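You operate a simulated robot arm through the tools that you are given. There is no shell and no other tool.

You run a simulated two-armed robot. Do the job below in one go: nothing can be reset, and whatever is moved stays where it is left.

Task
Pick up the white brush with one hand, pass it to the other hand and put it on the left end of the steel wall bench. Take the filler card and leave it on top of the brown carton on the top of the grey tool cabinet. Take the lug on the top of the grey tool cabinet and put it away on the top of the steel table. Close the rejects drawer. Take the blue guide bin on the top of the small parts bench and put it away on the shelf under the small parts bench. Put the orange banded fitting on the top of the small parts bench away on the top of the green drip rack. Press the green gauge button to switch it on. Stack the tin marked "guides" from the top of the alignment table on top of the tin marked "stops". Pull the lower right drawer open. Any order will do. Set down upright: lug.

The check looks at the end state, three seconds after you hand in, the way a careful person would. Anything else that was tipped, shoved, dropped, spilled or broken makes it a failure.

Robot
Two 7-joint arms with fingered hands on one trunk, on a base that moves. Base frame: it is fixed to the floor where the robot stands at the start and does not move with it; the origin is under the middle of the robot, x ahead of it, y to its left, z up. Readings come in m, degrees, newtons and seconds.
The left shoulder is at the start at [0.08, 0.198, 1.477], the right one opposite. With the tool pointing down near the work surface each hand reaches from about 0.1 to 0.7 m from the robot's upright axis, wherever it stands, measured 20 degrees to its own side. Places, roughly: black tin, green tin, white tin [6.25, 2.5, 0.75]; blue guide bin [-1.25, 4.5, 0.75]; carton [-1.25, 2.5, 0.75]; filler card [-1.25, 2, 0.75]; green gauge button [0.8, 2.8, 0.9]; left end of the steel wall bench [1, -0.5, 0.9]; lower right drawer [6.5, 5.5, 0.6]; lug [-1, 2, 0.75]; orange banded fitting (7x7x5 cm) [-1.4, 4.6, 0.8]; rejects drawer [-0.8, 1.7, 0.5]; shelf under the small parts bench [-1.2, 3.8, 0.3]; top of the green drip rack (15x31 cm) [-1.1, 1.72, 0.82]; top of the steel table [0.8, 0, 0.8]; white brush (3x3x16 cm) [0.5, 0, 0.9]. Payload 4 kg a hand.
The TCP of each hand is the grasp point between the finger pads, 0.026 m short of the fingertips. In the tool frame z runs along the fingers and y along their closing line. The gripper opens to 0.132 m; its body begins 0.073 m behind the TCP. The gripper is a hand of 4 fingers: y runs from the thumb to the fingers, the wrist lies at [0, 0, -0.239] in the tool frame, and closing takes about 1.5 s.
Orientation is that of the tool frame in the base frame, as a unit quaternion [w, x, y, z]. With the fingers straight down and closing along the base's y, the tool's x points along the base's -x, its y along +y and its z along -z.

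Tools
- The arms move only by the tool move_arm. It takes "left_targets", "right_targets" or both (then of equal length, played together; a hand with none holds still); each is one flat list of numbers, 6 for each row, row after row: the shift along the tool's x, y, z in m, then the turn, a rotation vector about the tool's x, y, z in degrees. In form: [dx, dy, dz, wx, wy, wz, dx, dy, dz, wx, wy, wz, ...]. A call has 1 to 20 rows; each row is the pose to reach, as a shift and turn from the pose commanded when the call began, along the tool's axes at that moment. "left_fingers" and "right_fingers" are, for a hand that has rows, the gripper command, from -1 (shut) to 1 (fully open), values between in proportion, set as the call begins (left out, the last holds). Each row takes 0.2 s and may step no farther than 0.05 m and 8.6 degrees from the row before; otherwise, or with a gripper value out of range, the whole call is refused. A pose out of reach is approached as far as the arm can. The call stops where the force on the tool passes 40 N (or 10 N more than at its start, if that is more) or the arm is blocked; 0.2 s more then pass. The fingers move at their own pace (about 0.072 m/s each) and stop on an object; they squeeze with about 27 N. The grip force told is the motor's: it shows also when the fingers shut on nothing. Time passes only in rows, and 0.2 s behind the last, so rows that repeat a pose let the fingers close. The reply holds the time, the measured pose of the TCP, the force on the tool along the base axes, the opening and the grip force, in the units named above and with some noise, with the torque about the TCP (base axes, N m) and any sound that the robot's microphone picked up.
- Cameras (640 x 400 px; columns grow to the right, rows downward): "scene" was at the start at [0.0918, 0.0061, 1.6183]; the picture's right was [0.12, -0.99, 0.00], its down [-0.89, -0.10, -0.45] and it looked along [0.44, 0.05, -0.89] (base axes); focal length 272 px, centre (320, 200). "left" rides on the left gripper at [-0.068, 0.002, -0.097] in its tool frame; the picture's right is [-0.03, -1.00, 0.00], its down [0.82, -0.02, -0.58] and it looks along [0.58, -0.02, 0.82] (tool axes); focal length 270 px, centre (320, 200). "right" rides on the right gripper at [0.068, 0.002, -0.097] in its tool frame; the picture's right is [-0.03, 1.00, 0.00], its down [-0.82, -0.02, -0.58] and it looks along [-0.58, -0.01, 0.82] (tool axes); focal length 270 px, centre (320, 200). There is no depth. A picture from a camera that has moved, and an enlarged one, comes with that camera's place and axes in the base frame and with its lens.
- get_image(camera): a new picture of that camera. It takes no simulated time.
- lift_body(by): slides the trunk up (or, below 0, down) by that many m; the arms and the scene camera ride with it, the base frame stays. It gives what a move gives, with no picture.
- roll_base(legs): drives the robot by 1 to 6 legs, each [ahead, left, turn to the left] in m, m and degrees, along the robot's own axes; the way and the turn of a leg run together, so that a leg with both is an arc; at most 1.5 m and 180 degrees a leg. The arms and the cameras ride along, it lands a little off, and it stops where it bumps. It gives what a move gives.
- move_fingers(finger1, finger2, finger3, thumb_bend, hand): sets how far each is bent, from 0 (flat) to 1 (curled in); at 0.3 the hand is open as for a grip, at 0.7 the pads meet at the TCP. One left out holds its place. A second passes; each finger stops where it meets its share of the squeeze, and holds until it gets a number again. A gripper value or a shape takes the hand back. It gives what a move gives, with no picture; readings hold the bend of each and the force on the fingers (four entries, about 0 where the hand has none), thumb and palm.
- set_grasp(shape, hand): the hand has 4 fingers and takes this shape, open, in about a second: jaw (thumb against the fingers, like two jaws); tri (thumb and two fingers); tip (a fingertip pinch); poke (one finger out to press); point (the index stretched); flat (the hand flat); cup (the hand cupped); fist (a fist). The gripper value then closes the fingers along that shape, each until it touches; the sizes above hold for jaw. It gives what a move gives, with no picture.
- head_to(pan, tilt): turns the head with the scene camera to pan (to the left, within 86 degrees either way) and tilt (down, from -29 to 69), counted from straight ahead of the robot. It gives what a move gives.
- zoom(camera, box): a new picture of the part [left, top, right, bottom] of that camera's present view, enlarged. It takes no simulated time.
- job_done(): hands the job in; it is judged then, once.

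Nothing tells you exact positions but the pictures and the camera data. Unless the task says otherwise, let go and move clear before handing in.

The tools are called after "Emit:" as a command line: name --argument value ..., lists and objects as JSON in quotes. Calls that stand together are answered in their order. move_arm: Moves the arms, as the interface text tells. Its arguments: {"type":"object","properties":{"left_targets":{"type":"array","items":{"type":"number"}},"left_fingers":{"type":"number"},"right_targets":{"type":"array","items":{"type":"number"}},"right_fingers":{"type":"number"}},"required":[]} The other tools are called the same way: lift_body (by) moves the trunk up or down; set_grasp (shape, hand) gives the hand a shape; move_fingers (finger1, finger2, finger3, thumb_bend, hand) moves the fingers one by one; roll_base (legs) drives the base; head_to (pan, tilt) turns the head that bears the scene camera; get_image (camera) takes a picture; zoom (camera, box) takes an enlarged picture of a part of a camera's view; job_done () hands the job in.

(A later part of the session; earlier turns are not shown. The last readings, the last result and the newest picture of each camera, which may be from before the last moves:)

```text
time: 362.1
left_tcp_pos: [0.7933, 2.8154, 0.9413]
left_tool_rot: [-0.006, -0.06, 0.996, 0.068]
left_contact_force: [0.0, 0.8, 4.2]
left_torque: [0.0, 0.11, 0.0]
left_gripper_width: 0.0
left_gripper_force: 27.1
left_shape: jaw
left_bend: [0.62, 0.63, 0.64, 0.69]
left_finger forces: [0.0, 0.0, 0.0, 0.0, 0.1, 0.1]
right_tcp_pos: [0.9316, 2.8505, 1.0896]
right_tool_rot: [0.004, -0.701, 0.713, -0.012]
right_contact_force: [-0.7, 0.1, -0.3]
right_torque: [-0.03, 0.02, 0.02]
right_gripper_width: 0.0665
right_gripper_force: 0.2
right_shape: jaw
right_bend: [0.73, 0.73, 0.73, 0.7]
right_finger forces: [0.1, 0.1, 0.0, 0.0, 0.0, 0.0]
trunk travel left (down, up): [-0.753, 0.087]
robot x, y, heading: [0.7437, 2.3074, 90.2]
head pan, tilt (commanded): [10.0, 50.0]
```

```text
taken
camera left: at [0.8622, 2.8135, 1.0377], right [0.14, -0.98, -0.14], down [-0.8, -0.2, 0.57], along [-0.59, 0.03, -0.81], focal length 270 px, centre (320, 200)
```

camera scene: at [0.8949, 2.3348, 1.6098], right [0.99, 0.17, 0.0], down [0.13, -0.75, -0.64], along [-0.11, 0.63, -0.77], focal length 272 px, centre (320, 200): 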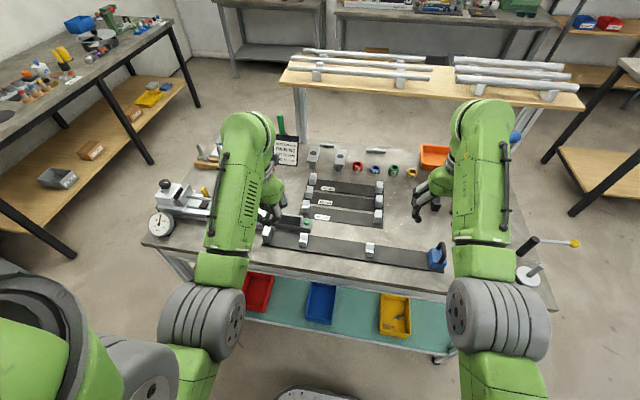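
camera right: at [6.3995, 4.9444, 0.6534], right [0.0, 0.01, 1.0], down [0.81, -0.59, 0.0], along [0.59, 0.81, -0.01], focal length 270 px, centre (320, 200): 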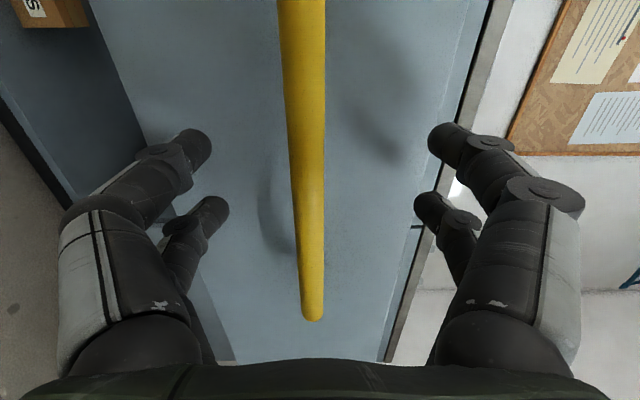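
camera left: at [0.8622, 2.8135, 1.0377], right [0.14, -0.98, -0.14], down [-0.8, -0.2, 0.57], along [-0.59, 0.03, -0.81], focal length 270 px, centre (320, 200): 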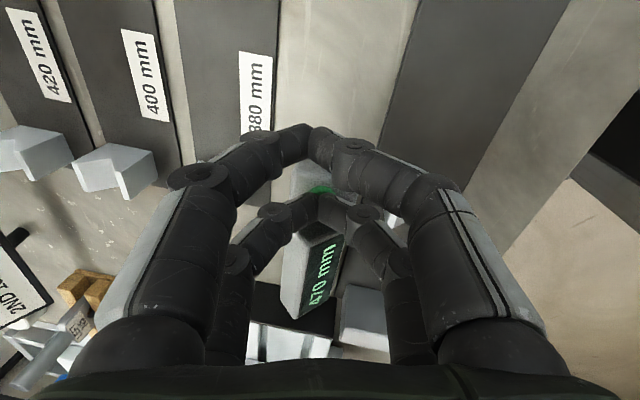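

A click was heard and the display lit up with "470 mm": the gauge is on. I lift off and back away from the trolley.

Emit:
lift_body --by 0.08

Emit:
roll_base --legs '[[-0.5, 0, 0]]'

Emit:
head_to --pan 0 --tilt 40

Emit:
zoom --camera "scene" --box '[200, 120, 460, 300]'

```text
time: 363.3
left_tcp_pos: [0.793, 2.8168, 1.0202]
left_tool_rot: [-0.007, -0.06, 0.996, 0.067]
left_contact_force: [0.4, -0.1, -0.6]
left_torque: [-0.02, 0.02, 0.01]
left_gripper_width: 0.0
left_gripper_force: 26.7
left_shape: jaw
left_bend: [0.62, 0.63, 0.64, 0.69]
left_finger forces: [0.0, 0.0, 0.0, 0.0, 0.0, 0.0]
right_tcp_pos: [0.9316, 2.8508, 1.1682]
right_tool_rot: [0.004, -0.701, 0.713, -0.012]
right_contact_force: [0.2, -0.7, 0.5]
right_torque: [-0.02, 0.01, 0.01]
right_gripper_width: 0.0665
right_gripper_force: 0.0
right_shape: jaw
right_bend: [0.73, 0.73, 0.73, 0.7]
right_finger forces: [0.1, 0.1, 0.1, 0.0, 0.0, 0.1]
trunk travel left (down, up): [-0.833, 0.007]
robot x, y, heading: [0.7411, 2.3041, 90.1]
head pan, tilt (commanded): [10.0, 50.0]
```

```text
time: 366.2
left_tcp_pos: [0.7962, 2.3144, 1.0193]
left_tool_rot: [-0.007, -0.059, 0.996, 0.066]
left_contact_force: [0.0, 0.6, 0.2]
left_torque: [-0.01, -0.03, 0.0]
left_gripper_width: 0.0
left_gripper_force: 27.3
left_shape: jaw
left_bend: [0.62, 0.63, 0.64, 0.69]
left_finger forces: [0.0, 0.1, 0.1, 0.0, 0.0, 0.0]
right_tcp_pos: [0.9344, 2.3481, 1.1673]
right_tool_rot: [0.003, -0.7, 0.714, -0.012]
right_contact_force: [0.8, 0.3, -0.2]
right_torque: [-0.03, -0.01, -0.02]
right_gripper_width: 0.0664
right_gripper_force: 0.2
right_shape: jaw
right_bend: [0.73, 0.73, 0.73, 0.7]
right_finger forces: [0.0, 0.0, 0.0, 0.1, 0.1, 0.1]
trunk travel left (down, up): [-0.833, 0.007]
robot x, y, heading: [0.743, 1.8028, 90.1]
head pan, tilt (commanded): [10.0, 50.0]
```

```text
time: 366.9
left_tcp_pos: [0.7962, 2.3134, 1.0199]
left_tool_rot: [-0.007, -0.059, 0.996, 0.067]
left_contact_force: [-0.2, 0.5, 0.3]
left_torque: [0.0, -0.01, 0.01]
left_gripper_width: 0.0002
left_gripper_force: 26.8
left_shape: jaw
left_bend: [0.62, 0.63, 0.64, 0.69]
left_finger forces: [0.1, 0.0, 0.0, 0.1, 0.1, 0.0]
right_tcp_pos: [0.9363, 2.3461, 1.1681]
right_tool_rot: [0.003, -0.7, 0.714, -0.012]
right_contact_force: [0.8, 0.0, -0.2]
right_torque: [0.03, -0.03, 0.0]
right_gripper_width: 0.0665
right_gripper_force: 0.0
right_shape: jaw
right_bend: [0.73, 0.73, 0.73, 0.7]
right_finger forces: [0.0, 0.0, 0.0, 0.0, 0.0, 0.1]
trunk travel left (down, up): [-0.833, 0.007]
robot x, y, heading: [0.7405, 1.8024, 90.2]
head pan, tilt (commanded): [0.0, 40.0]
```

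```text
2.22 times, centred on (330, 210) of scene
camera zoom: at [0.7413, 1.9173, 1.6948], right [1.0, 0.0, 0.0], down [0.0, -0.64, -0.77], along [0.0, 0.77, -0.64], focal length 606 px, centre (298, 178)
```

zoom: 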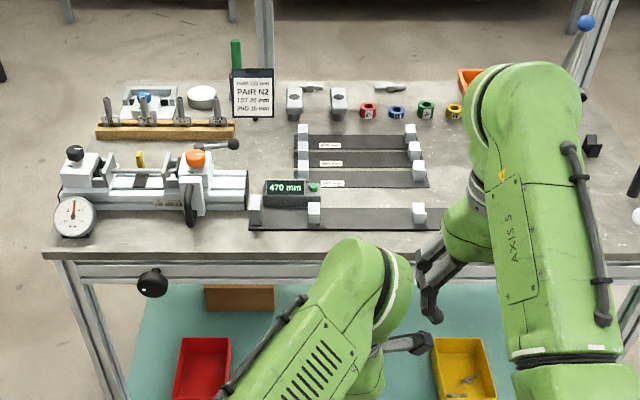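

The gauge stays on and the rail blocks are as before. I restore the left hand to a neutral pose here in free space.

Emit:
move_arm --left_targets '[0, 0, 0, 0, 0, -8.2, 0, 0, 0, 0, 0, -16.4, 0, 0, 0, 0, 0, -24.6, 0, 0, 0, 0, 0, -32.8, 0, 0, 0, 0, 0, -41, 0, 0, 0, 0, 0, -49.2, 0, 0, 0, 0, 0, -57.4, 0, 0, 0, 0, 0, -65.6, 0, 0, 0, 0, 0, -73.8, 0, 0, 0, 0, 0, -82, 0, 0, 0, 0, 0, -90]' --left_fingers 1

```text
time: 369.4
left_tcp_pos: [0.7955, 2.312, 1.0206]
left_tool_rot: [-0.043, 0.747, -0.661, -0.051]
left_contact_force: [-0.3, -1.3, -0.3]
left_torque: [0.0, 0.02, 0.01]
left_gripper_width: 0.1318
left_gripper_force: 0.1
left_shape: jaw
left_bend: [0.3, 0.3, 0.3, 0.3]
left_finger forces: [0.1, 0.0, 0.1, 0.1, 0.0, 0.1]
right_tcp_pos: [0.9337, 2.3457, 1.1683]
right_tool_rot: [0.004, -0.7, 0.714, -0.012]
right_contact_force: [-0.3, 0.1, -0.4]
right_torque: [0.0, -0.01, -0.01]
right_gripper_width: 0.0668
right_gripper_force: 0.1
right_shape: jaw
right_bend: [0.73, 0.73, 0.73, 0.7]
right_finger forces: [0.0, 0.0, 0.0, 0.0, 0.0, 0.0]
trunk travel left (down, up): [-0.833, 0.007]
robot x, y, heading: [0.7437, 1.8018, 90.1]
head pan, tilt (commanded): [0.0, 40.0]
```

Emit:
move_arm --left_targets '[-0.0036, 0.0415, -0.0011, 0.1, 1.3, 1.2, -0.0073, 0.0831, -0.0021, 0.2, 2.5, 2.3, -0.0109, 0.1246, -0.0032, 0.3, 3.8, 3.5, -0.0145, 0.1661, -0.0043, 0.4, 5.1, 4.6, -0.0182, 0.2077, -0.0053, 0.5, 6.3, 5.8, -0.0218, 0.2492, -0.0064, 0.6, 7.6, 6.9]'

Emit:
head_to --pan 70 --tilt 25

Emit:
get_image --camera "scene"

```text
time: 370.8
left_tcp_pos: [0.5446, 2.3043, 1.0308]
left_tool_rot: [0.0, -0.706, 0.708, 0.001]
left_contact_force: [-0.7, -0.4, 0.2]
left_torque: [0.02, -0.03, 0.01]
left_gripper_width: 0.1318
left_gripper_force: 0.0
left_shape: jaw
left_bend: [0.3, 0.3, 0.3, 0.3]
left_finger forces: [0.0, 0.1, 0.1, 0.0, 0.0, 0.1]
right_tcp_pos: [0.9341, 2.3467, 1.1702]
right_tool_rot: [0.004, -0.7, 0.714, -0.012]
right_contact_force: [-0.2, -0.5, -0.5]
right_torque: [-0.01, -0.01, -0.01]
right_gripper_width: 0.0667
right_gripper_force: 0.0
right_shape: jaw
right_bend: [0.73, 0.73, 0.73, 0.7]
right_finger forces: [0.0, 0.0, 0.1, 0.0, 0.0, 0.0]
trunk travel left (down, up): [-0.833, 0.007]
robot x, y, heading: [0.7411, 1.7983, 90.2]
head pan, tilt (commanded): [0.0, 40.0]
```

```text
time: 372.2
left_tcp_pos: [0.5468, 2.3036, 1.0313]
left_tool_rot: [-0.001, -0.706, 0.708, 0.001]
left_contact_force: [-0.2, -0.7, 0.3]
left_torque: [-0.01, 0.03, 0.02]
left_gripper_width: 0.132
left_gripper_force: 0.1
left_shape: jaw
left_bend: [0.3, 0.3, 0.3, 0.3]
left_finger forces: [0.0, 0.0, 0.0, 0.1, 0.0, 0.0]
right_tcp_pos: [0.9352, 2.3459, 1.1679]
right_tool_rot: [0.005, -0.699, 0.715, -0.012]
right_contact_force: [-0.6, -0.2, -0.1]
right_torque: [0.02, -0.01, 0.02]
right_gripper_width: 0.0667
right_gripper_force: 0.1
right_shape: jaw
right_bend: [0.73, 0.73, 0.73, 0.7]
right_finger forces: [0.0, 0.0, 0.0, 0.1, 0.1, 0.1]
trunk travel left (down, up): [-0.833, 0.007]
robot x, y, heading: [0.7393, 1.8012, 90.2]
head pan, tilt (commanded): [70.0, 25.0]
```

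```text
taken
camera scene: at [0.6545, 1.8627, 1.7183], right [0.34, 0.94, 0.0], down [0.4, -0.14, -0.91], along [-0.85, 0.31, -0.42], focal length 272 px, centre (320, 200)
```

scene: 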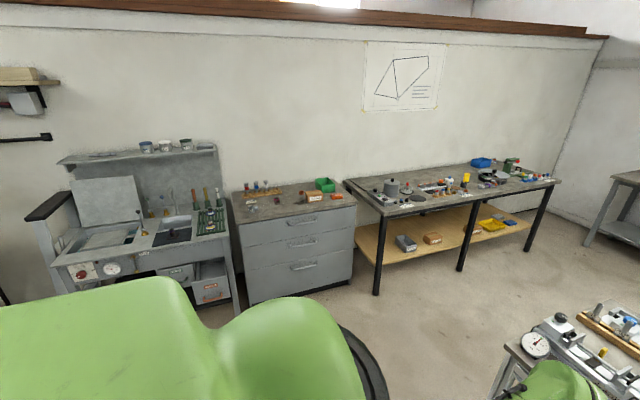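

I see the washer station with the rejects drawer, the grey tool cabinet and the small parts bench along the west wall. Zooming in on each.

Emit:
zoom --camera "scene" --box '[220, 165, 370, 265]'

Emit:
zoom --camera "scene" --box '[340, 140, 580, 300]'

Emit:
zoom --camera "scene" --box '[30, 140, 250, 320]'

```text
4.00 times, centred on (295, 215) of scene
camera zoom: at [0.6545, 1.8627, 1.7183], right [0.34, 0.94, 0.0], down [0.4, -0.14, -0.91], along [-0.85, 0.31, -0.42], focal length 1090 px, centre (420, 140)
```

zoom: 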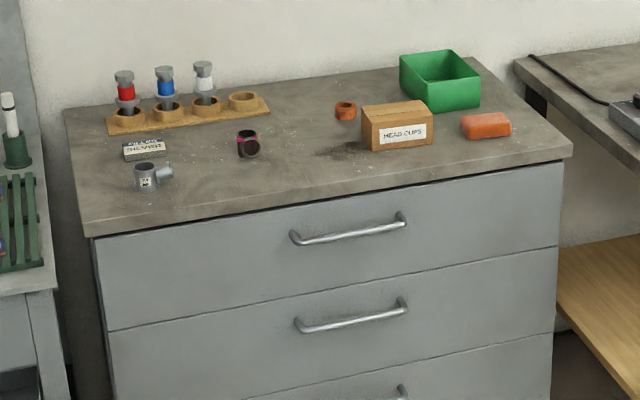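

```text
2.50 times, centred on (460, 220) of scene
camera zoom: at [0.6545, 1.8627, 1.7183], right [0.34, 0.94, 0.0], down [0.4, -0.14, -0.91], along [-0.85, 0.31, -0.42], focal length 681 px, centre (-30, 150)
```

zoom: 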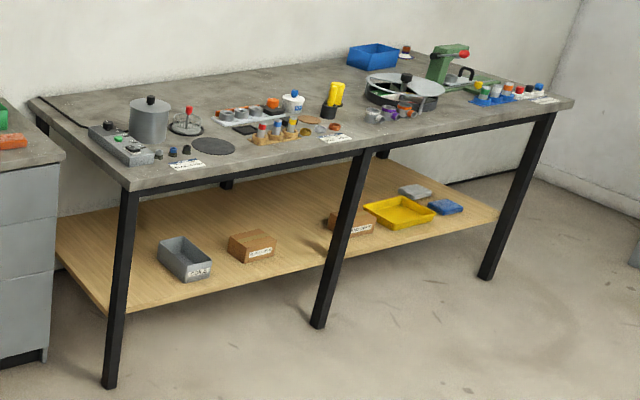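

```text
2.22 times, centred on (140, 230) of scene
camera zoom: at [0.6545, 1.8627, 1.7183], right [0.34, 0.94, 0.0], down [0.4, -0.14, -0.91], along [-0.85, 0.31, -0.42], focal length 606 px, centre (720, 133)
```

zoom: 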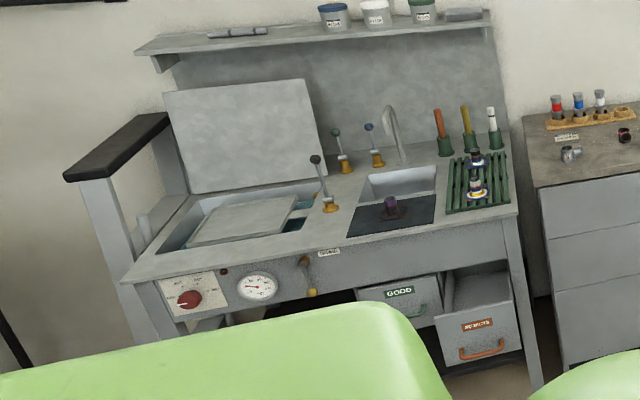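

All targets are identified: filler card, lug and "HEAD CUPS" carton on the cabinet; blue bin and orange-banded fitting at the far end of the small parts bench; drip rack and open REJECTS drawer at the washer. I go to the small parts bench first.

Emit:
roll_base --legs '[[0, 0.98, 0], [1.35, 0, 0], [1.3, 0, 0]]'

Emit:
head_to --pan 75 --tilt 40

Emit:
get_image --camera "scene"

```text
time: 389.5
left_tcp_pos: [-0.4054, 4.9209, 1.0317]
left_tool_rot: [-0.001, -0.701, 0.713, 0.002]
left_contact_force: [-0.2, 0.6, 0.4]
left_torque: [-0.01, -0.02, 0.01]
left_gripper_width: 0.132
left_gripper_force: 0.0
left_shape: jaw
left_bend: [0.3, 0.3, 0.3, 0.3]
left_finger forces: [0.1, 0.1, 0.0, 0.0, 0.0, 0.0]
right_tcp_pos: [-0.0165, 4.9577, 1.169]
right_tool_rot: [0.004, -0.694, 0.72, -0.012]
right_contact_force: [0.6, 0.2, 0.0]
right_torque: [0.01, 0.04, -0.01]
right_gripper_width: 0.0665
right_gripper_force: 0.1
right_shape: jaw
right_bend: [0.73, 0.73, 0.73, 0.7]
right_finger forces: [0.0, 0.0, 0.0, 0.0, 0.0, 0.1]
trunk travel left (down, up): [-0.833, 0.007]
robot x, y, heading: [-0.2164, 4.418, 89.1]
head pan, tilt (commanded): [70.0, 25.0]
```

```text
time: 390.3
left_tcp_pos: [-0.4039, 4.9205, 1.0313]
left_tool_rot: [0.0, -0.701, 0.713, 0.002]
left_contact_force: [-0.5, 0.5, 0.3]
left_torque: [-0.01, 0.01, -0.01]
left_gripper_width: 0.1316
left_gripper_force: 0.0
left_shape: jaw
left_bend: [0.3, 0.3, 0.3, 0.3]
left_finger forces: [0.0, 0.1, 0.0, 0.1, 0.0, 0.0]
right_tcp_pos: [-0.015, 4.9585, 1.1686]
right_tool_rot: [0.004, -0.694, 0.72, -0.012]
right_contact_force: [0.1, 0.0, 0.4]
right_torque: [-0.01, 0.01, 0.01]
right_gripper_width: 0.0666
right_gripper_force: 0.0
right_shape: jaw
right_bend: [0.73, 0.73, 0.73, 0.7]
right_finger forces: [0.0, 0.1, 0.0, 0.1, 0.0, 0.0]
trunk travel left (down, up): [-0.833, 0.007]
robot x, y, heading: [-0.2166, 4.4197, 89.1]
head pan, tilt (commanded): [75.0, 40.0]
```

```text
taken
camera scene: at [-0.2984, 4.4697, 1.695], right [0.27, 0.96, 0.0], down [0.62, -0.17, -0.77], along [-0.74, 0.21, -0.64], focal length 272 px, centre (320, 200)
```

scene: 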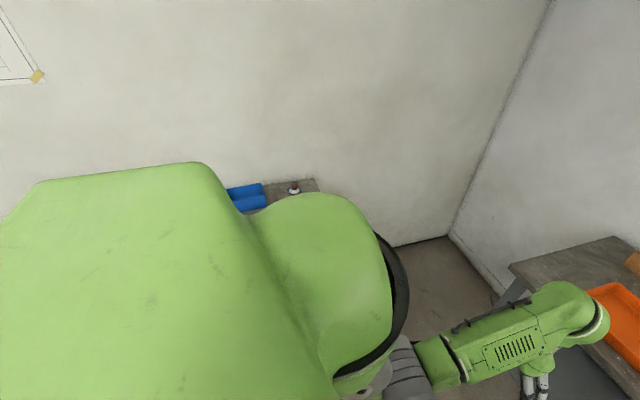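

Emit:
roll_base --legs '[[0, 0, 90.5]]'

Emit:
head_to --pan 0 --tilt 40

Emit:
get_image --camera "scene"

Emit:
zoom --camera "scene" --box '[250, 80, 450, 220]'

```text
time: 394.5
left_tcp_pos: [-0.7224, 4.239, 1.0321]
left_tool_rot: [0.002, 1.0, -0.016, -0.001]
left_contact_force: [-0.2, 0.8, 0.0]
left_torque: [0.01, 0.0, -0.03]
left_gripper_width: 0.1318
left_gripper_force: 0.0
left_shape: jaw
left_bend: [0.3, 0.3, 0.3, 0.3]
left_finger forces: [0.0, 0.0, 0.1, 0.1, 0.1, 0.0]
right_tcp_pos: [-0.7547, 4.6276, 1.168]
right_tool_rot: [-0.011, 1.0, -0.025, 0.005]
right_contact_force: [0.3, -0.7, -0.5]
right_torque: [0.01, -0.02, 0.0]
right_gripper_width: 0.0666
right_gripper_force: 0.2
right_shape: jaw
right_bend: [0.73, 0.73, 0.73, 0.7]
right_finger forces: [0.1, 0.0, 0.0, 0.0, 0.0, 0.1]
trunk travel left (down, up): [-0.833, 0.007]
robot x, y, heading: [-0.22, 4.4141, 178.3]
head pan, tilt (commanded): [75.0, 40.0]
```

```text
time: 395.9
left_tcp_pos: [-0.7233, 4.237, 1.0315]
left_tool_rot: [0.002, 1.0, -0.017, 0.0]
left_contact_force: [0.4, 0.3, -1.0]
left_torque: [-0.01, 0.01, 0.03]
left_gripper_width: 0.1319
left_gripper_force: 0.1
left_shape: jaw
left_bend: [0.3, 0.3, 0.3, 0.3]
left_finger forces: [0.0, 0.1, 0.1, 0.0, 0.1, 0.0]
right_tcp_pos: [-0.7549, 4.6276, 1.1678]
right_tool_rot: [-0.011, 1.0, -0.025, 0.005]
right_contact_force: [0.0, 0.2, 0.4]
right_torque: [-0.02, 0.02, -0.03]
right_gripper_width: 0.0667
right_gripper_force: 0.1
right_shape: jaw
right_bend: [0.73, 0.73, 0.73, 0.7]
right_finger forces: [0.1, 0.0, 0.0, 0.0, 0.0, 0.0]
trunk travel left (down, up): [-0.833, 0.007]
robot x, y, heading: [-0.215, 4.4176, 178.4]
head pan, tilt (commanded): [0.0, 40.0]
```

```text
taken
camera scene: at [-0.3322, 4.4198, 1.695], right [0.03, 1.0, 0.0], down [0.64, -0.02, -0.77], along [-0.77, 0.02, -0.64], focal length 272 px, centre (320, 200)
```

scene: 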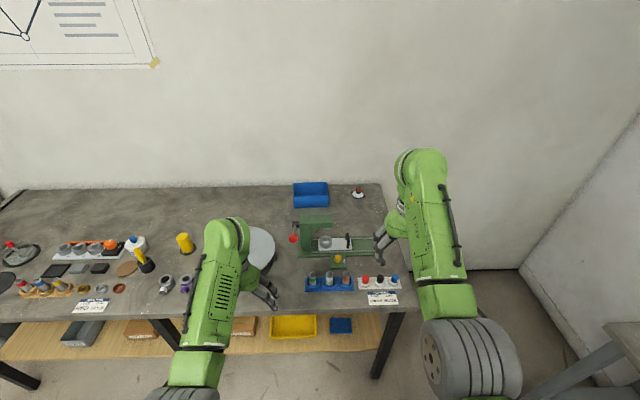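

```text
2.86 times, centred on (350, 150) of scene
camera zoom: at [-0.3322, 4.4198, 1.695], right [0.03, 1.0, 0.0], down [0.64, -0.02, -0.77], along [-0.77, 0.02, -0.64], focal length 778 px, centre (234, 343)
```

zoom: 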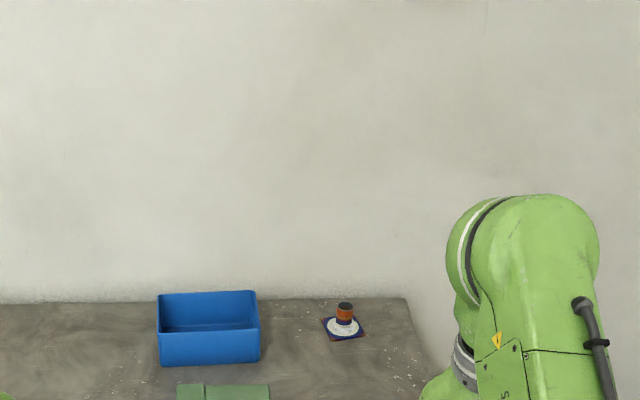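

The blue bin sits at about (-1.40, 4.41) and the orange-banded fitting on its square plate at about (-1.43, 4.65), both near the wall behind a green machine. I zoom in for details.

Emit:
zoom --camera "scene" --box '[240, 160, 420, 300]'

Emit:
get_image --camera "right"

```text
2.86 times, centred on (330, 230) of scene
camera zoom: at [-0.3322, 4.4198, 1.695], right [0.03, 1.0, 0.0], down [0.64, -0.02, -0.77], along [-0.77, 0.02, -0.64], focal length 778 px, centre (291, 114)
```

zoom: 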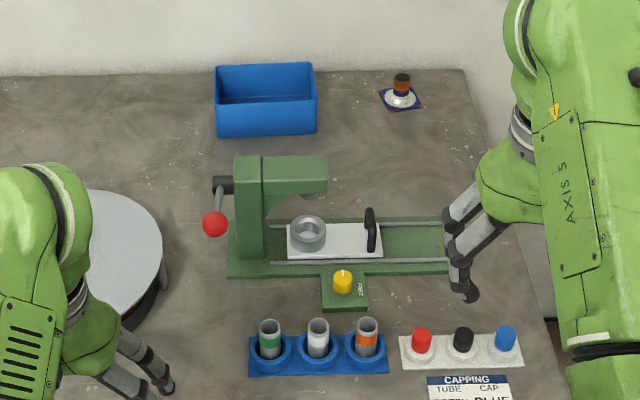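

```text
taken
camera right: at [-0.6862, 4.6199, 1.2648], right [-0.08, -1.0, -0.02], down [-0.82, 0.05, 0.57], along [-0.57, 0.06, -0.82], focal length 270 px, centre (320, 200)
```

right: 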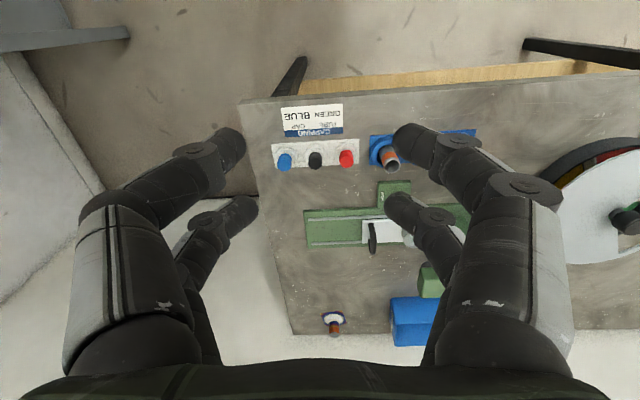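

The fitting and bin stand about 0.6 m behind the bench front, so I need a forward-tilted hand. First I swing the left hand out to my left side so it stays clear of the bench.

Emit:
move_arm --left_targets '[0.0312, 0.0318, 0, 0, 0, -5, 0.0624, 0.0636, 0, 0, 0, -10, 0.0936, 0.0954, 0, 0, 0, -15, 0.1248, 0.1272, 0, 0, 0, -20, 0.156, 0.159, 0, 0, 0, -25, 0.1872, 0.1908, 0, 0, 0, -30, 0.2184, 0.2226, 0, 0, 0, -35, 0.2496, 0.2544, 0, 0, 0, -40, 0.2808, 0.2862, 0, 0, 0, -45, 0.312, 0.318, 0, 0, 0, -50]'

Emit:
get_image --camera "scene"

```text
time: 397.4
left_tcp_pos: [-0.6203, 4.0922, 1.0666]
left_tool_rot: [0.016, 0.991, 0.121, -0.053]
left_contact_force: [-0.2, -1.1, 0.5]
left_torque: [-0.05, 0.04, 0.02]
left_gripper_width: 0.132
left_gripper_force: 0.1
left_shape: jaw
left_bend: [0.3, 0.3, 0.3, 0.3]
left_finger forces: [0.0, 0.0, 0.1, 0.1, 0.1, 0.0]
right_tcp_pos: [-0.7547, 4.6279, 1.1692]
right_tool_rot: [-0.011, 1.0, -0.025, 0.006]
right_contact_force: [0.8, 0.2, -0.3]
right_torque: [0.02, -0.02, -0.03]
right_gripper_width: 0.0667
right_gripper_force: 0.0
right_shape: jaw
right_bend: [0.73, 0.73, 0.73, 0.7]
right_finger forces: [0.1, 0.0, 0.0, 0.1, 0.0, 0.0]
trunk travel left (down, up): [-0.833, 0.007]
robot x, y, heading: [-0.2169, 4.4163, 178.1]
head pan, tilt (commanded): [0.0, 40.0]
stopped in row 7 (left hand): the arm was blocked; the commanded pose is now the measured one
```

```text
taken
camera scene: at [-0.3327, 4.4203, 1.6958], right [0.03, 1.0, 0.0], down [0.64, -0.02, -0.77], along [-0.77, 0.02, -0.64], focal length 272 px, centre (320, 200)
```

scene: 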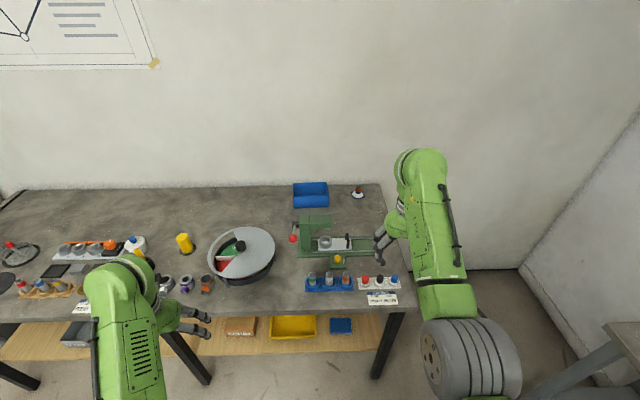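

The left hand stopped partway. I try moving it further out and down to my left side.

Emit:
move_arm --left_targets '[0.0132, 0.034, 0.0193, 0, 0, 0, 0.0264, 0.0679, 0.0387, 0, 0, 0, 0.0397, 0.1019, 0.058, 0, 0, 0, 0.0529, 0.1358, 0.0773, 0, 0, 0, 0.0661, 0.1698, 0.0967, 0, 0, 0, 0.0793, 0.2037, 0.116, 0, 0, 0]'

```text
time: 398.8
left_tcp_pos: [-0.5022, 3.9104, 0.9441]
left_tool_rot: [0.013, 0.991, 0.122, -0.05]
left_contact_force: [-0.2, -0.7, 0.3]
left_torque: [0.03, -0.02, -0.01]
left_gripper_width: 0.1319
left_gripper_force: 0.0
left_shape: jaw
left_bend: [0.3, 0.3, 0.3, 0.3]
left_finger forces: [0.0, 0.0, 0.1, 0.0, 0.0, 0.0]
right_tcp_pos: [-0.7551, 4.6271, 1.1683]
right_tool_rot: [-0.011, 1.0, -0.026, 0.006]
right_contact_force: [0.3, -0.5, -0.4]
right_torque: [0.02, 0.0, 0.0]
right_gripper_width: 0.0665
right_gripper_force: 0.0
right_shape: jaw
right_bend: [0.73, 0.73, 0.73, 0.7]
right_finger forces: [0.0, 0.0, 0.0, 0.0, 0.1, 0.0]
trunk travel left (down, up): [-0.833, 0.007]
robot x, y, heading: [-0.2204, 4.4182, 178.1]
head pan, tilt (commanded): [0.0, 40.0]
```

Emit:
move_arm --left_targets '[0.032, 0.009, -0.003, 0, 0, 0, 0.064, 0.018, -0.006, 0, 0, 0, 0.0958, 0.027, -0.01, 0, 0, 0]'

```text
time: 399.6
left_tcp_pos: [-0.4539, 3.9273, 0.9343]
left_tool_rot: [0.016, 0.991, 0.125, -0.049]
left_contact_force: [0.4, 0.5, -0.5]
left_torque: [-0.03, -0.02, 0.0]
left_gripper_width: 0.132
left_gripper_force: 0.0
left_shape: jaw
left_bend: [0.3, 0.3, 0.3, 0.3]
left_finger forces: [0.0, 0.1, 0.0, 0.1, 0.0, 0.0]
left hand out of reach, approached as far as the arm can: row 2, 3
right_tcp_pos: [-0.7549, 4.6265, 1.1679]
right_tool_rot: [-0.011, 1.0, -0.025, 0.006]
right_contact_force: [0.4, 0.4, 0.7]
right_torque: [-0.01, 0.02, -0.03]
right_gripper_width: 0.0665
right_gripper_force: 0.0
right_shape: jaw
right_bend: [0.73, 0.73, 0.73, 0.7]
right_finger forces: [0.0, 0.0, 0.0, 0.1, 0.0, 0.0]
trunk travel left (down, up): [-0.833, 0.007]
robot x, y, heading: [-0.2154, 4.4173, 178.4]
head pan, tilt (commanded): [0.0, 40.0]
```

The forward-tilted approach suits the left hand better (its camera stays on top), so I'll use it for the fitting. I bring the left hand back to the front.

Emit:
move_arm --left_targets '[-0.0179, -0.0335, -0.0095, 0.2, 0.5, 1.6, -0.0358, -0.0669, -0.019, 0.4, 1.1, 3.1, -0.0537, -0.1004, -0.0285, 0.5, 1.6, 4.7, -0.0716, -0.1339, -0.038, 0.7, 2.2, 6.3, -0.0895, -0.1674, -0.0475, 0.9, 2.7, 7.9, -0.1074, -0.2008, -0.057, 1.1, 3.3, 9.4, -0.1253, -0.2343, -0.0665, 1.3, 3.8, 11, -0.1432, -0.2678, -0.076, 1.4, 4.4, 12.6, -0.1611, -0.3012, -0.0855, 1.6, 4.9, 14.1, -0.179, -0.3347, -0.095, 1.8, 5.5, 15.7]'

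```text
time: 400.5
left_tcp_pos: [-0.4964, 3.9836, 0.9741]
left_tool_rot: [0.012, 0.983, 0.179, -0.032]
left_contact_force: [0.4, 0.4, -0.2]
left_torque: [0.04, 0.0, -0.02]
left_gripper_width: 0.132
left_gripper_force: 0.1
left_shape: jaw
left_bend: [0.3, 0.3, 0.3, 0.3]
left_finger forces: [0.0, 0.0, 0.0, 0.1, 0.1, 0.0]
right_tcp_pos: [-0.7538, 4.6279, 1.1689]
right_tool_rot: [-0.011, 1.0, -0.025, 0.005]
right_contact_force: [0.2, 0.5, -0.1]
right_torque: [-0.02, 0.01, 0.04]
right_gripper_width: 0.0664
right_gripper_force: 0.0
right_shape: jaw
right_bend: [0.73, 0.73, 0.73, 0.7]
right_finger forces: [0.0, 0.0, 0.0, 0.0, 0.0, 0.0]
trunk travel left (down, up): [-0.833, 0.007]
robot x, y, heading: [-0.2158, 4.4172, 178.5]
head pan, tilt (commanded): [0.0, 40.0]
stopped in row 4 (left hand): the arm was blocked; the commanded pose is now the measured one
```

The left arm hit a joint limit again. I extend it forward first, then bring it in.

Emit:
move_arm --left_targets '[-0.035, -0.014, -0.005, 0, 0, 0, -0.07, -0.028, -0.01, 0, 0, 0, -0.105, -0.042, -0.016, 0, 0, 0, -0.14, -0.056, -0.021, 0, 0, 0]'

```text
time: 401.5
left_tcp_pos: [-0.6493, 3.9893, 1.0008]
left_tool_rot: [0.012, 0.984, 0.176, -0.031]
left_contact_force: [-0.5, 0.0, -0.1]
left_torque: [-0.02, 0.02, 0.03]
left_gripper_width: 0.1319
left_gripper_force: 0.0
left_shape: jaw
left_bend: [0.3, 0.3, 0.3, 0.3]
left_finger forces: [0.1, 0.0, 0.1, 0.0, 0.1, 0.0]
right_tcp_pos: [-0.7551, 4.6275, 1.1672]
right_tool_rot: [-0.011, 1.0, -0.025, 0.006]
right_contact_force: [-0.8, -0.1, -1.3]
right_torque: [0.02, 0.01, 0.06]
right_gripper_width: 0.0665
right_gripper_force: 0.1
right_shape: jaw
right_bend: [0.73, 0.73, 0.73, 0.7]
right_finger forces: [0.0, 0.0, 0.0, 0.0, 0.0, 0.1]
trunk travel left (down, up): [-0.833, 0.007]
robot x, y, heading: [-0.2165, 4.4188, 178.5]
head pan, tilt (commanded): [0.0, 40.0]
```

Emit:
move_arm --left_targets '[-0.0009, -0.037, -0.0062, 0.1, 0.5, 3.1, -0.0019, -0.0741, -0.0123, 0.2, 1, 6.2, -0.0028, -0.1111, -0.0185, 0.3, 1.5, 9.3, -0.0037, -0.1481, -0.0246, 0.4, 2, 12.5, -0.0046, -0.1851, -0.0308, 0.5, 2.5, 15.6, -0.0056, -0.2222, -0.0369, 0.6, 3, 18.7, -0.0065, -0.2592, -0.0431, 0.7, 3.5, 21.8]'

```text
time: 403.1
left_tcp_pos: [-0.7403, 4.231, 1.0395]
left_tool_rot: [0.007, 1.0, -0.012, 0.002]
left_contact_force: [-0.4, -0.2, 0.5]
left_torque: [0.01, 0.02, 0.01]
left_gripper_width: 0.1318
left_gripper_force: 0.2
left_shape: jaw
left_bend: [0.3, 0.3, 0.3, 0.3]
left_finger forces: [0.0, 0.0, 0.0, 0.0, 0.0, 0.1]
right_tcp_pos: [-0.7551, 4.6285, 1.1673]
right_tool_rot: [-0.011, 1.0, -0.025, 0.006]
right_contact_force: [0.7, 0.4, 0.0]
right_torque: [0.02, 0.03, 0.0]
right_gripper_width: 0.0665
right_gripper_force: 0.1
right_shape: jaw
right_bend: [0.73, 0.73, 0.73, 0.7]
right_finger forces: [0.0, 0.0, 0.0, 0.0, 0.0, 0.1]
trunk travel left (down, up): [-0.833, 0.007]
robot x, y, heading: [-0.2165, 4.4187, 178.5]
head pan, tilt (commanded): [0.0, 40.0]
```

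Now I pitch the left hand forward by 60° about its wrist.

Emit:
move_arm --left_targets '[-0.0312, 0, -0.002, 0, -7.5, 0, -0.0619, 0, -0.0081, 0, -15, 0, -0.0915, 0, -0.0182, 0, -22.5, 0, -0.1195, 0, -0.032, 0, -30, 0, -0.1455, 0, -0.0494, 0, -37.5, 0, -0.169, 0, -0.07, 0, -45, 0, -0.1896, 0, -0.0935, 0, -52.5, 0, -0.207, 0, -0.1195, 0, -60, 0]'

Emit:
get_image --camera "left"

Emit:
get_image --camera "scene"

```text
time: 404.9
left_tcp_pos: [-0.9483, 4.2389, 1.1602]
left_tool_rot: [-0.001, 0.866, -0.014, -0.5]
left_contact_force: [0.6, -0.2, 0.4]
left_torque: [0.03, 0.04, 0.05]
left_gripper_width: 0.132
left_gripper_force: 0.0
left_shape: jaw
left_bend: [0.3, 0.3, 0.3, 0.3]
left_finger forces: [0.0, 0.1, 0.0, 0.0, 0.0, 0.1]
right_tcp_pos: [-0.7553, 4.6271, 1.1688]
right_tool_rot: [-0.012, 1.0, -0.026, 0.006]
right_contact_force: [-0.4, 0.6, 0.9]
right_torque: [0.0, 0.01, -0.01]
right_gripper_width: 0.0664
right_gripper_force: 0.1
right_shape: jaw
right_bend: [0.73, 0.73, 0.73, 0.7]
right_finger forces: [0.0, 0.1, 0.0, 0.0, 0.0, 0.0]
trunk travel left (down, up): [-0.833, 0.007]
robot x, y, heading: [-0.2153, 4.416, 178.3]
head pan, tilt (commanded): [0.0, 40.0]
```

```text
taken
camera left: at [-0.8992, 4.239, 1.2683], right [0.01, 1.0, 0.01], down [0.91, -0.01, -0.42], along [-0.42, 0.01, -0.91], focal length 270 px, centre (320, 200)
```

left: 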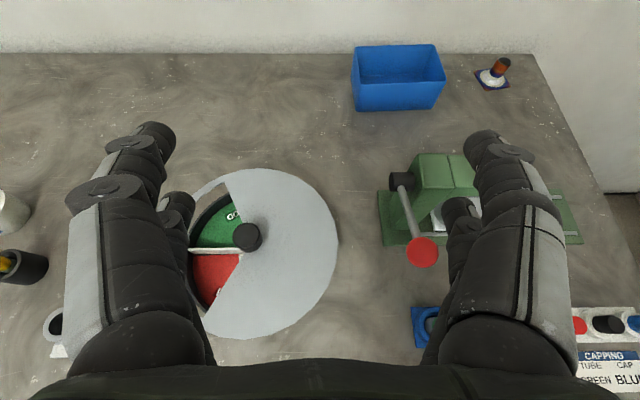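

```text
taken
camera scene: at [-0.3324, 4.4199, 1.6949], right [0.03, 1.0, 0.0], down [0.64, -0.02, -0.77], along [-0.77, 0.02, -0.64], focal length 272 px, centre (320, 200)
```

scene: 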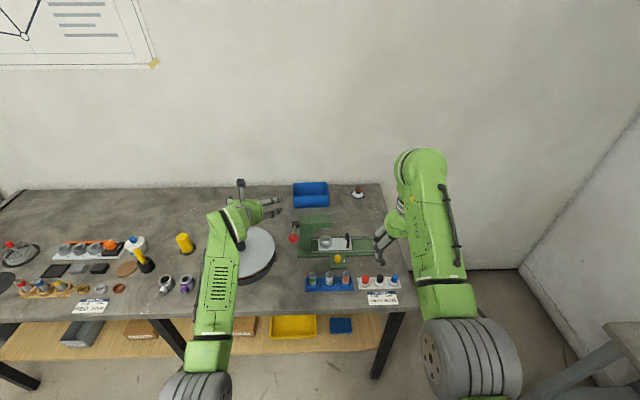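

The left camera sees both targets well: fitting plate at (-1.4125, 4.647, 0.82), bin x −1.43…−1.33, y 4.33…4.50, rim z 0.89. I drive into position for the fitting with the hands held high.

Emit:
roll_base --legs '[[0, -0.43, 1.7], [0.33, 0, 0]]'

Emit:
get_image --camera "left"

Emit:
get_image --camera "scene"

```text
time: 409.3
left_tcp_pos: [-1.2621, 4.6385, 1.1622]
left_tool_rot: [0.008, 0.866, 0.002, -0.5]
left_contact_force: [0.3, 0.0, -0.5]
left_torque: [0.02, 0.02, 0.0]
left_gripper_width: 0.132
left_gripper_force: 0.1
left_shape: jaw
left_bend: [0.3, 0.3, 0.3, 0.3]
left_finger forces: [0.0, 0.0, 0.0, 0.0, 0.0, 0.1]
right_tcp_pos: [-1.0837, 5.0332, 1.1695]
right_tool_rot: [-0.011, 1.0, -0.007, 0.004]
right_contact_force: [0.4, -0.3, -0.7]
right_torque: [-0.02, 0.03, 0.02]
right_gripper_width: 0.0665
right_gripper_force: 0.1
right_shape: jaw
right_bend: [0.73, 0.73, 0.73, 0.7]
right_finger forces: [0.0, 0.1, 0.0, 0.0, 0.1, 0.1]
trunk travel left (down, up): [-0.833, 0.007]
robot x, y, heading: [-0.5408, 4.8456, -179.5]
head pan, tilt (commanded): [0.0, 40.0]
```

```text
taken
camera left: at [-1.2128, 4.6394, 1.2701], right [-0.03, 1.0, 0.01], down [0.91, 0.03, -0.42], along [-0.42, 0.0, -0.91], focal length 270 px, centre (320, 200)
```

left: 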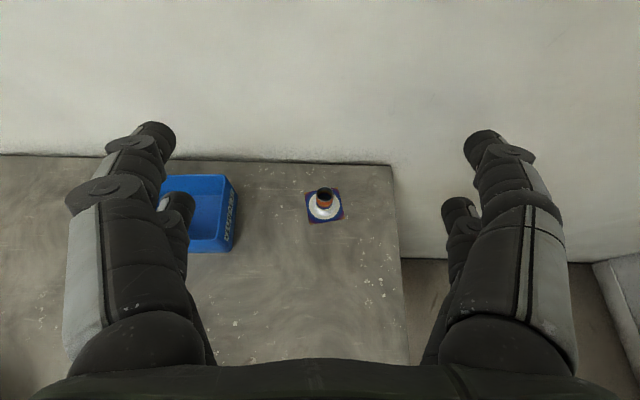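

```text
taken
camera scene: at [-0.652, 4.8414, 1.6953], right [-0.01, 1.0, 0.0], down [0.64, 0.01, -0.77], along [-0.77, -0.01, -0.64], focal length 272 px, centre (320, 200)
```

scene: 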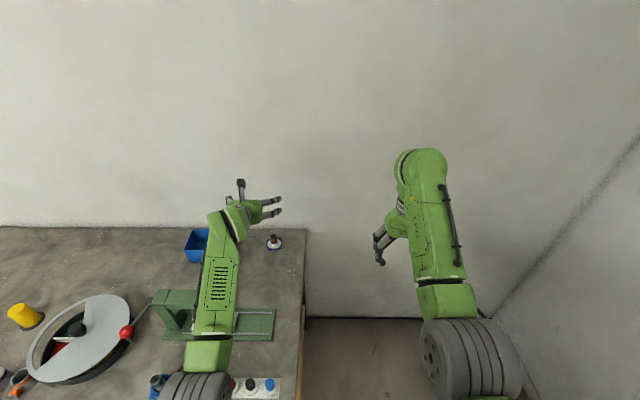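

The fitting is straight ahead of the left hand. I reach forward above it first, at height.

Emit:
move_arm --left_targets '[-0.018, -0.002, 0.031, 0, 0, 0, -0.0358, -0.004, 0.062, 0, 0, 0, -0.0537, -0.0065, 0.093, 0, 0, 0, -0.0716, -0.0065, 0.124, 0, 0, 0]' --left_fingers 0.3

Emit:
get_image --camera "left"

```text
time: 410.3
left_tcp_pos: [-1.4066, 4.6442, 1.1554]
left_tool_rot: [0.009, 0.868, 0.003, -0.497]
left_contact_force: [-0.8, 0.4, -0.7]
left_torque: [0.02, 0.01, -0.01]
left_gripper_width: 0.0862
left_gripper_force: 0.0
left_shape: jaw
left_bend: [0.7, 0.7, 0.7, 0.64]
left_finger forces: [0.0, 0.0, 0.1, 0.0, 0.0, 0.0]
left hand out of reach, approached as far as the arm can: row 4
right_tcp_pos: [-1.0882, 5.0318, 1.1684]
right_tool_rot: [-0.011, 1.0, -0.007, 0.007]
right_contact_force: [-0.4, 0.4, -0.1]
right_torque: [0.0, 0.01, 0.02]
right_gripper_width: 0.0663
right_gripper_force: 0.1
right_shape: jaw
right_bend: [0.73, 0.73, 0.73, 0.7]
right_finger forces: [0.0, 0.0, 0.0, 0.1, 0.0, 0.0]
trunk travel left (down, up): [-0.833, 0.007]
robot x, y, heading: [-0.5422, 4.8438, -179.4]
head pan, tilt (commanded): [0.0, 40.0]
```

```text
taken
camera left: at [-1.3579, 4.645, 1.2633], right [-0.03, 1.0, 0.01], down [0.91, 0.03, -0.41], along [-0.41, 0.0, -0.91], focal length 270 px, centre (320, 200)
```

left: 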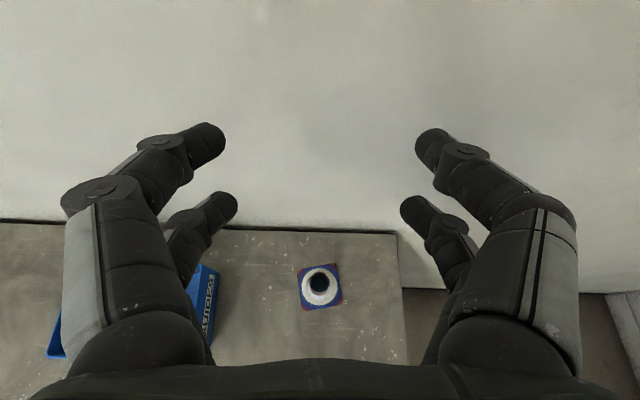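

Lined up. I lower the trunk most of the way and check again.

Emit:
lift_body --by -0.24

Emit:
get_image --camera "left"

Emit:
get_image --camera "scene"

```text
time: 412.8
left_tcp_pos: [-1.4047, 4.6426, 0.9199]
left_tool_rot: [0.01, 0.866, 0.003, -0.5]
left_contact_force: [-0.6, 0.3, -0.8]
left_torque: [0.01, -0.01, 0.0]
left_gripper_width: 0.0862
left_gripper_force: 0.0
left_shape: jaw
left_bend: [0.7, 0.7, 0.7, 0.64]
left_finger forces: [0.1, 0.0, 0.0, 0.1, 0.1, 0.0]
right_tcp_pos: [-1.0858, 5.0324, 0.9294]
right_tool_rot: [-0.011, 1.0, -0.007, 0.005]
right_contact_force: [0.0, -0.6, 0.2]
right_torque: [-0.03, 0.03, -0.01]
right_gripper_width: 0.0663
right_gripper_force: 0.2
right_shape: jaw
right_bend: [0.73, 0.73, 0.73, 0.7]
right_finger forces: [0.1, 0.0, 0.0, 0.0, 0.0, 0.0]
trunk travel left (down, up): [-0.593, 0.247]
robot x, y, heading: [-0.5418, 4.8425, -179.4]
head pan, tilt (commanded): [0.0, 40.0]
```

```text
taken
camera left: at [-1.3559, 4.6448, 1.0272], right [-0.03, 1.0, 0.01], down [0.91, 0.03, -0.42], along [-0.42, 0.0, -0.91], focal length 270 px, centre (320, 200)
```

left: 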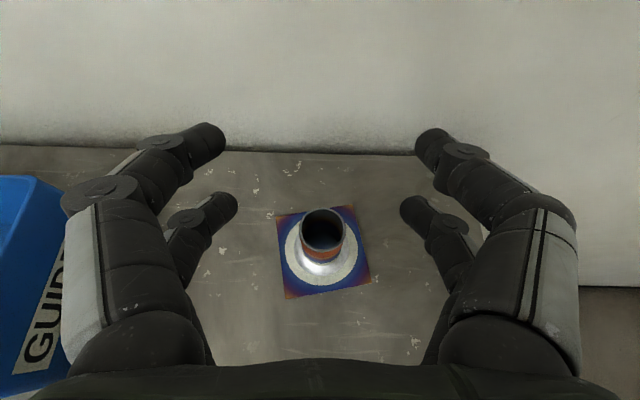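

```text
taken
camera scene: at [-0.6563, 4.841, 1.455], right [-0.01, 1.0, 0.0], down [0.64, 0.01, -0.77], along [-0.77, -0.01, -0.64], focal length 272 px, centre (320, 200)
```

scene: 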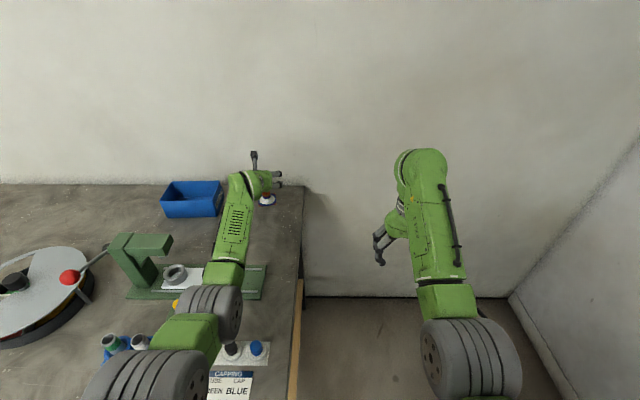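

The stem is about 2.9 cm wide and nicely centred. I lower to grip height (trunk −4.2 cm) with a small sideways correction.

Emit:
move_arm --left_targets '[0, -0.004, 0, 0, 0, 0]'

Emit:
lift_body --by -0.041

Emit:
get_image --camera "left"

```text
time: 413.2
left_tcp_pos: [-1.406, 4.6472, 0.9187]
left_tool_rot: [0.008, 0.867, 0.002, -0.498]
left_contact_force: [0.1, -0.2, 0.1]
left_torque: [-0.01, 0.01, -0.01]
left_gripper_width: 0.0863
left_gripper_force: 0.0
left_shape: jaw
left_bend: [0.7, 0.7, 0.7, 0.64]
left_finger forces: [0.0, 0.0, 0.0, 0.0, 0.0, 0.0]
right_tcp_pos: [-1.0856, 5.0333, 0.9288]
right_tool_rot: [-0.011, 1.0, -0.007, 0.005]
right_contact_force: [-0.4, -0.1, -0.2]
right_torque: [-0.01, 0.0, -0.04]
right_gripper_width: 0.0667
right_gripper_force: 0.0
right_shape: jaw
right_bend: [0.73, 0.73, 0.73, 0.7]
right_finger forces: [0.0, 0.0, 0.0, 0.0, 0.0, 0.0]
trunk travel left (down, up): [-0.593, 0.247]
robot x, y, heading: [-0.5414, 4.8429, -179.4]
head pan, tilt (commanded): [0.0, 40.0]
```

```text
time: 414.1
left_tcp_pos: [-1.4053, 4.646, 0.8783]
left_tool_rot: [0.009, 0.866, 0.003, -0.499]
left_contact_force: [-0.2, 0.7, 0.0]
left_torque: [-0.02, 0.02, -0.04]
left_gripper_width: 0.0862
left_gripper_force: 0.1
left_shape: jaw
left_bend: [0.7, 0.7, 0.7, 0.64]
left_finger forces: [0.0, 0.1, 0.0, 0.1, 0.0, 0.0]
right_tcp_pos: [-1.0859, 5.0325, 0.8881]
right_tool_rot: [-0.012, 1.0, -0.008, 0.006]
right_contact_force: [-0.4, -0.4, -0.6]
right_torque: [-0.01, -0.02, -0.03]
right_gripper_width: 0.0665
right_gripper_force: 0.0
right_shape: jaw
right_bend: [0.73, 0.73, 0.73, 0.7]
right_finger forces: [0.0, 0.1, 0.0, 0.0, 0.0, 0.0]
trunk travel left (down, up): [-0.552, 0.288]
robot x, y, heading: [-0.5396, 4.8447, -179.3]
head pan, tilt (commanded): [0.0, 40.0]
```

```text
taken
camera left: at [-1.3555, 4.6485, 0.9863], right [-0.03, 1.0, 0.01], down [0.91, 0.03, -0.42], along [-0.42, 0.0, -0.91], focal length 270 px, centre (320, 200)
```

left: 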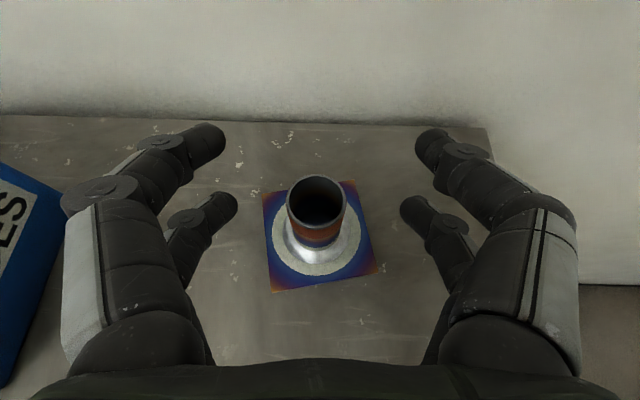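

The lower finger pair is level with the stem. I close the grip.

Emit:
move_arm --left_targets '[0, 0, 0, 0, 0, 0, 0, 0, 0, 0, 0, 0, 0, 0, 0, 0, 0, 0, 0, 0, 0, 0, 0, 0, 0, 0, 0, 0, 0, 0, 0, 0, 0, 0, 0, 0, 0, 0, 0, 0, 0, 0]' --left_fingers -1

Emit:
get_image --camera "left"

```text
time: 415.7
left_tcp_pos: [-1.404, 4.6471, 0.8773]
left_tool_rot: [0.009, 0.867, 0.002, -0.498]
left_contact_force: [0.4, 0.2, -1.5]
left_torque: [-0.02, 0.03, 0.01]
left_gripper_width: 0.0
left_gripper_force: 27.1
left_shape: jaw
left_bend: [0.61, 0.73, 0.73, 0.7]
left_finger forces: [0.1, 22.6, 23.3, 0.0, 0.1, 0.0]
right_tcp_pos: [-1.0863, 5.0342, 0.887]
right_tool_rot: [-0.011, 1.0, -0.007, 0.004]
right_contact_force: [-0.1, 0.0, 0.5]
right_torque: [-0.01, -0.02, 0.02]
right_gripper_width: 0.0665
right_gripper_force: 0.0
right_shape: jaw
right_bend: [0.73, 0.73, 0.73, 0.7]
right_finger forces: [0.0, 0.1, 0.1, 0.0, 0.0, 0.0]
trunk travel left (down, up): [-0.552, 0.288]
robot x, y, heading: [-0.5441, 4.8442, -179.4]
head pan, tilt (commanded): [0.0, 40.0]
```

```text
taken
camera left: at [-1.356, 4.6485, 0.9853], right [-0.03, 1.0, 0.01], down [0.91, 0.03, -0.42], along [-0.42, 0.0, -0.91], focal length 270 px, centre (320, 200)
```

left: 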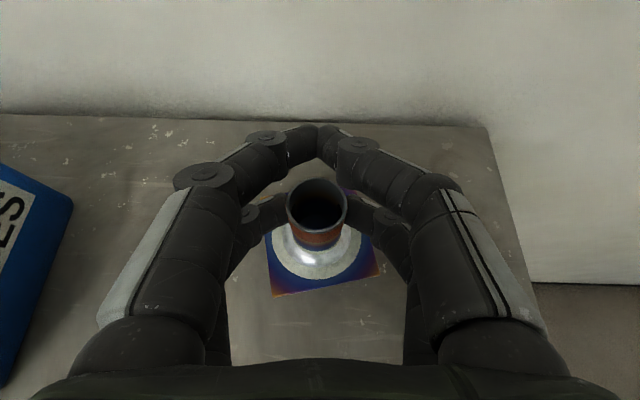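

Exactly as planned: fingers 2 and 3 hold the stem with about 23 N. I lift with the trunk.

Emit:
lift_body --by 0.05

Emit:
get_image --camera "left"

```text
time: 416.6
left_tcp_pos: [-1.4054, 4.6466, 0.9272]
left_tool_rot: [0.009, 0.867, 0.003, -0.498]
left_contact_force: [-0.8, 0.0, -1.1]
left_torque: [0.01, 0.04, -0.02]
left_gripper_width: 0.0
left_gripper_force: 26.7
left_shape: jaw
left_bend: [0.61, 0.73, 0.73, 0.7]
left_finger forces: [0.0, 22.7, 23.4, 0.0, 0.0, 0.1]
right_tcp_pos: [-1.0862, 5.0329, 0.9369]
right_tool_rot: [-0.011, 1.0, -0.007, 0.005]
right_contact_force: [-0.3, 0.1, 0.0]
right_torque: [-0.05, 0.03, -0.01]
right_gripper_width: 0.0664
right_gripper_force: 0.1
right_shape: jaw
right_bend: [0.73, 0.73, 0.73, 0.7]
right_finger forces: [0.0, 0.0, 0.1, 0.0, 0.0, 0.0]
trunk travel left (down, up): [-0.602, 0.238]
robot x, y, heading: [-0.5429, 4.8464, -179.3]
head pan, tilt (commanded): [0.0, 40.0]
```

```text
taken
camera left: at [-1.3564, 4.6485, 1.035], right [-0.03, 1.0, 0.01], down [0.91, 0.03, -0.41], along [-0.42, 0.0, -0.91], focal length 270 px, centre (320, 200)
```

left: 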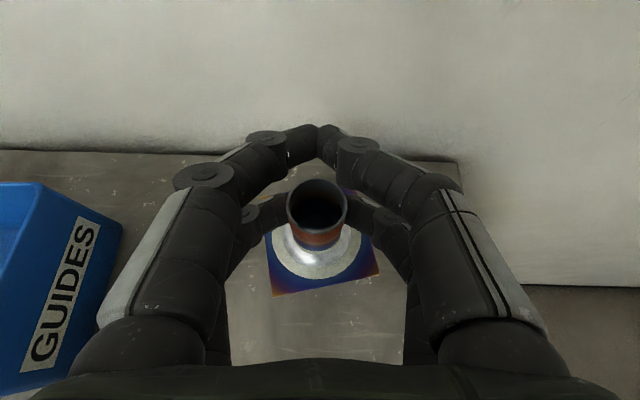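

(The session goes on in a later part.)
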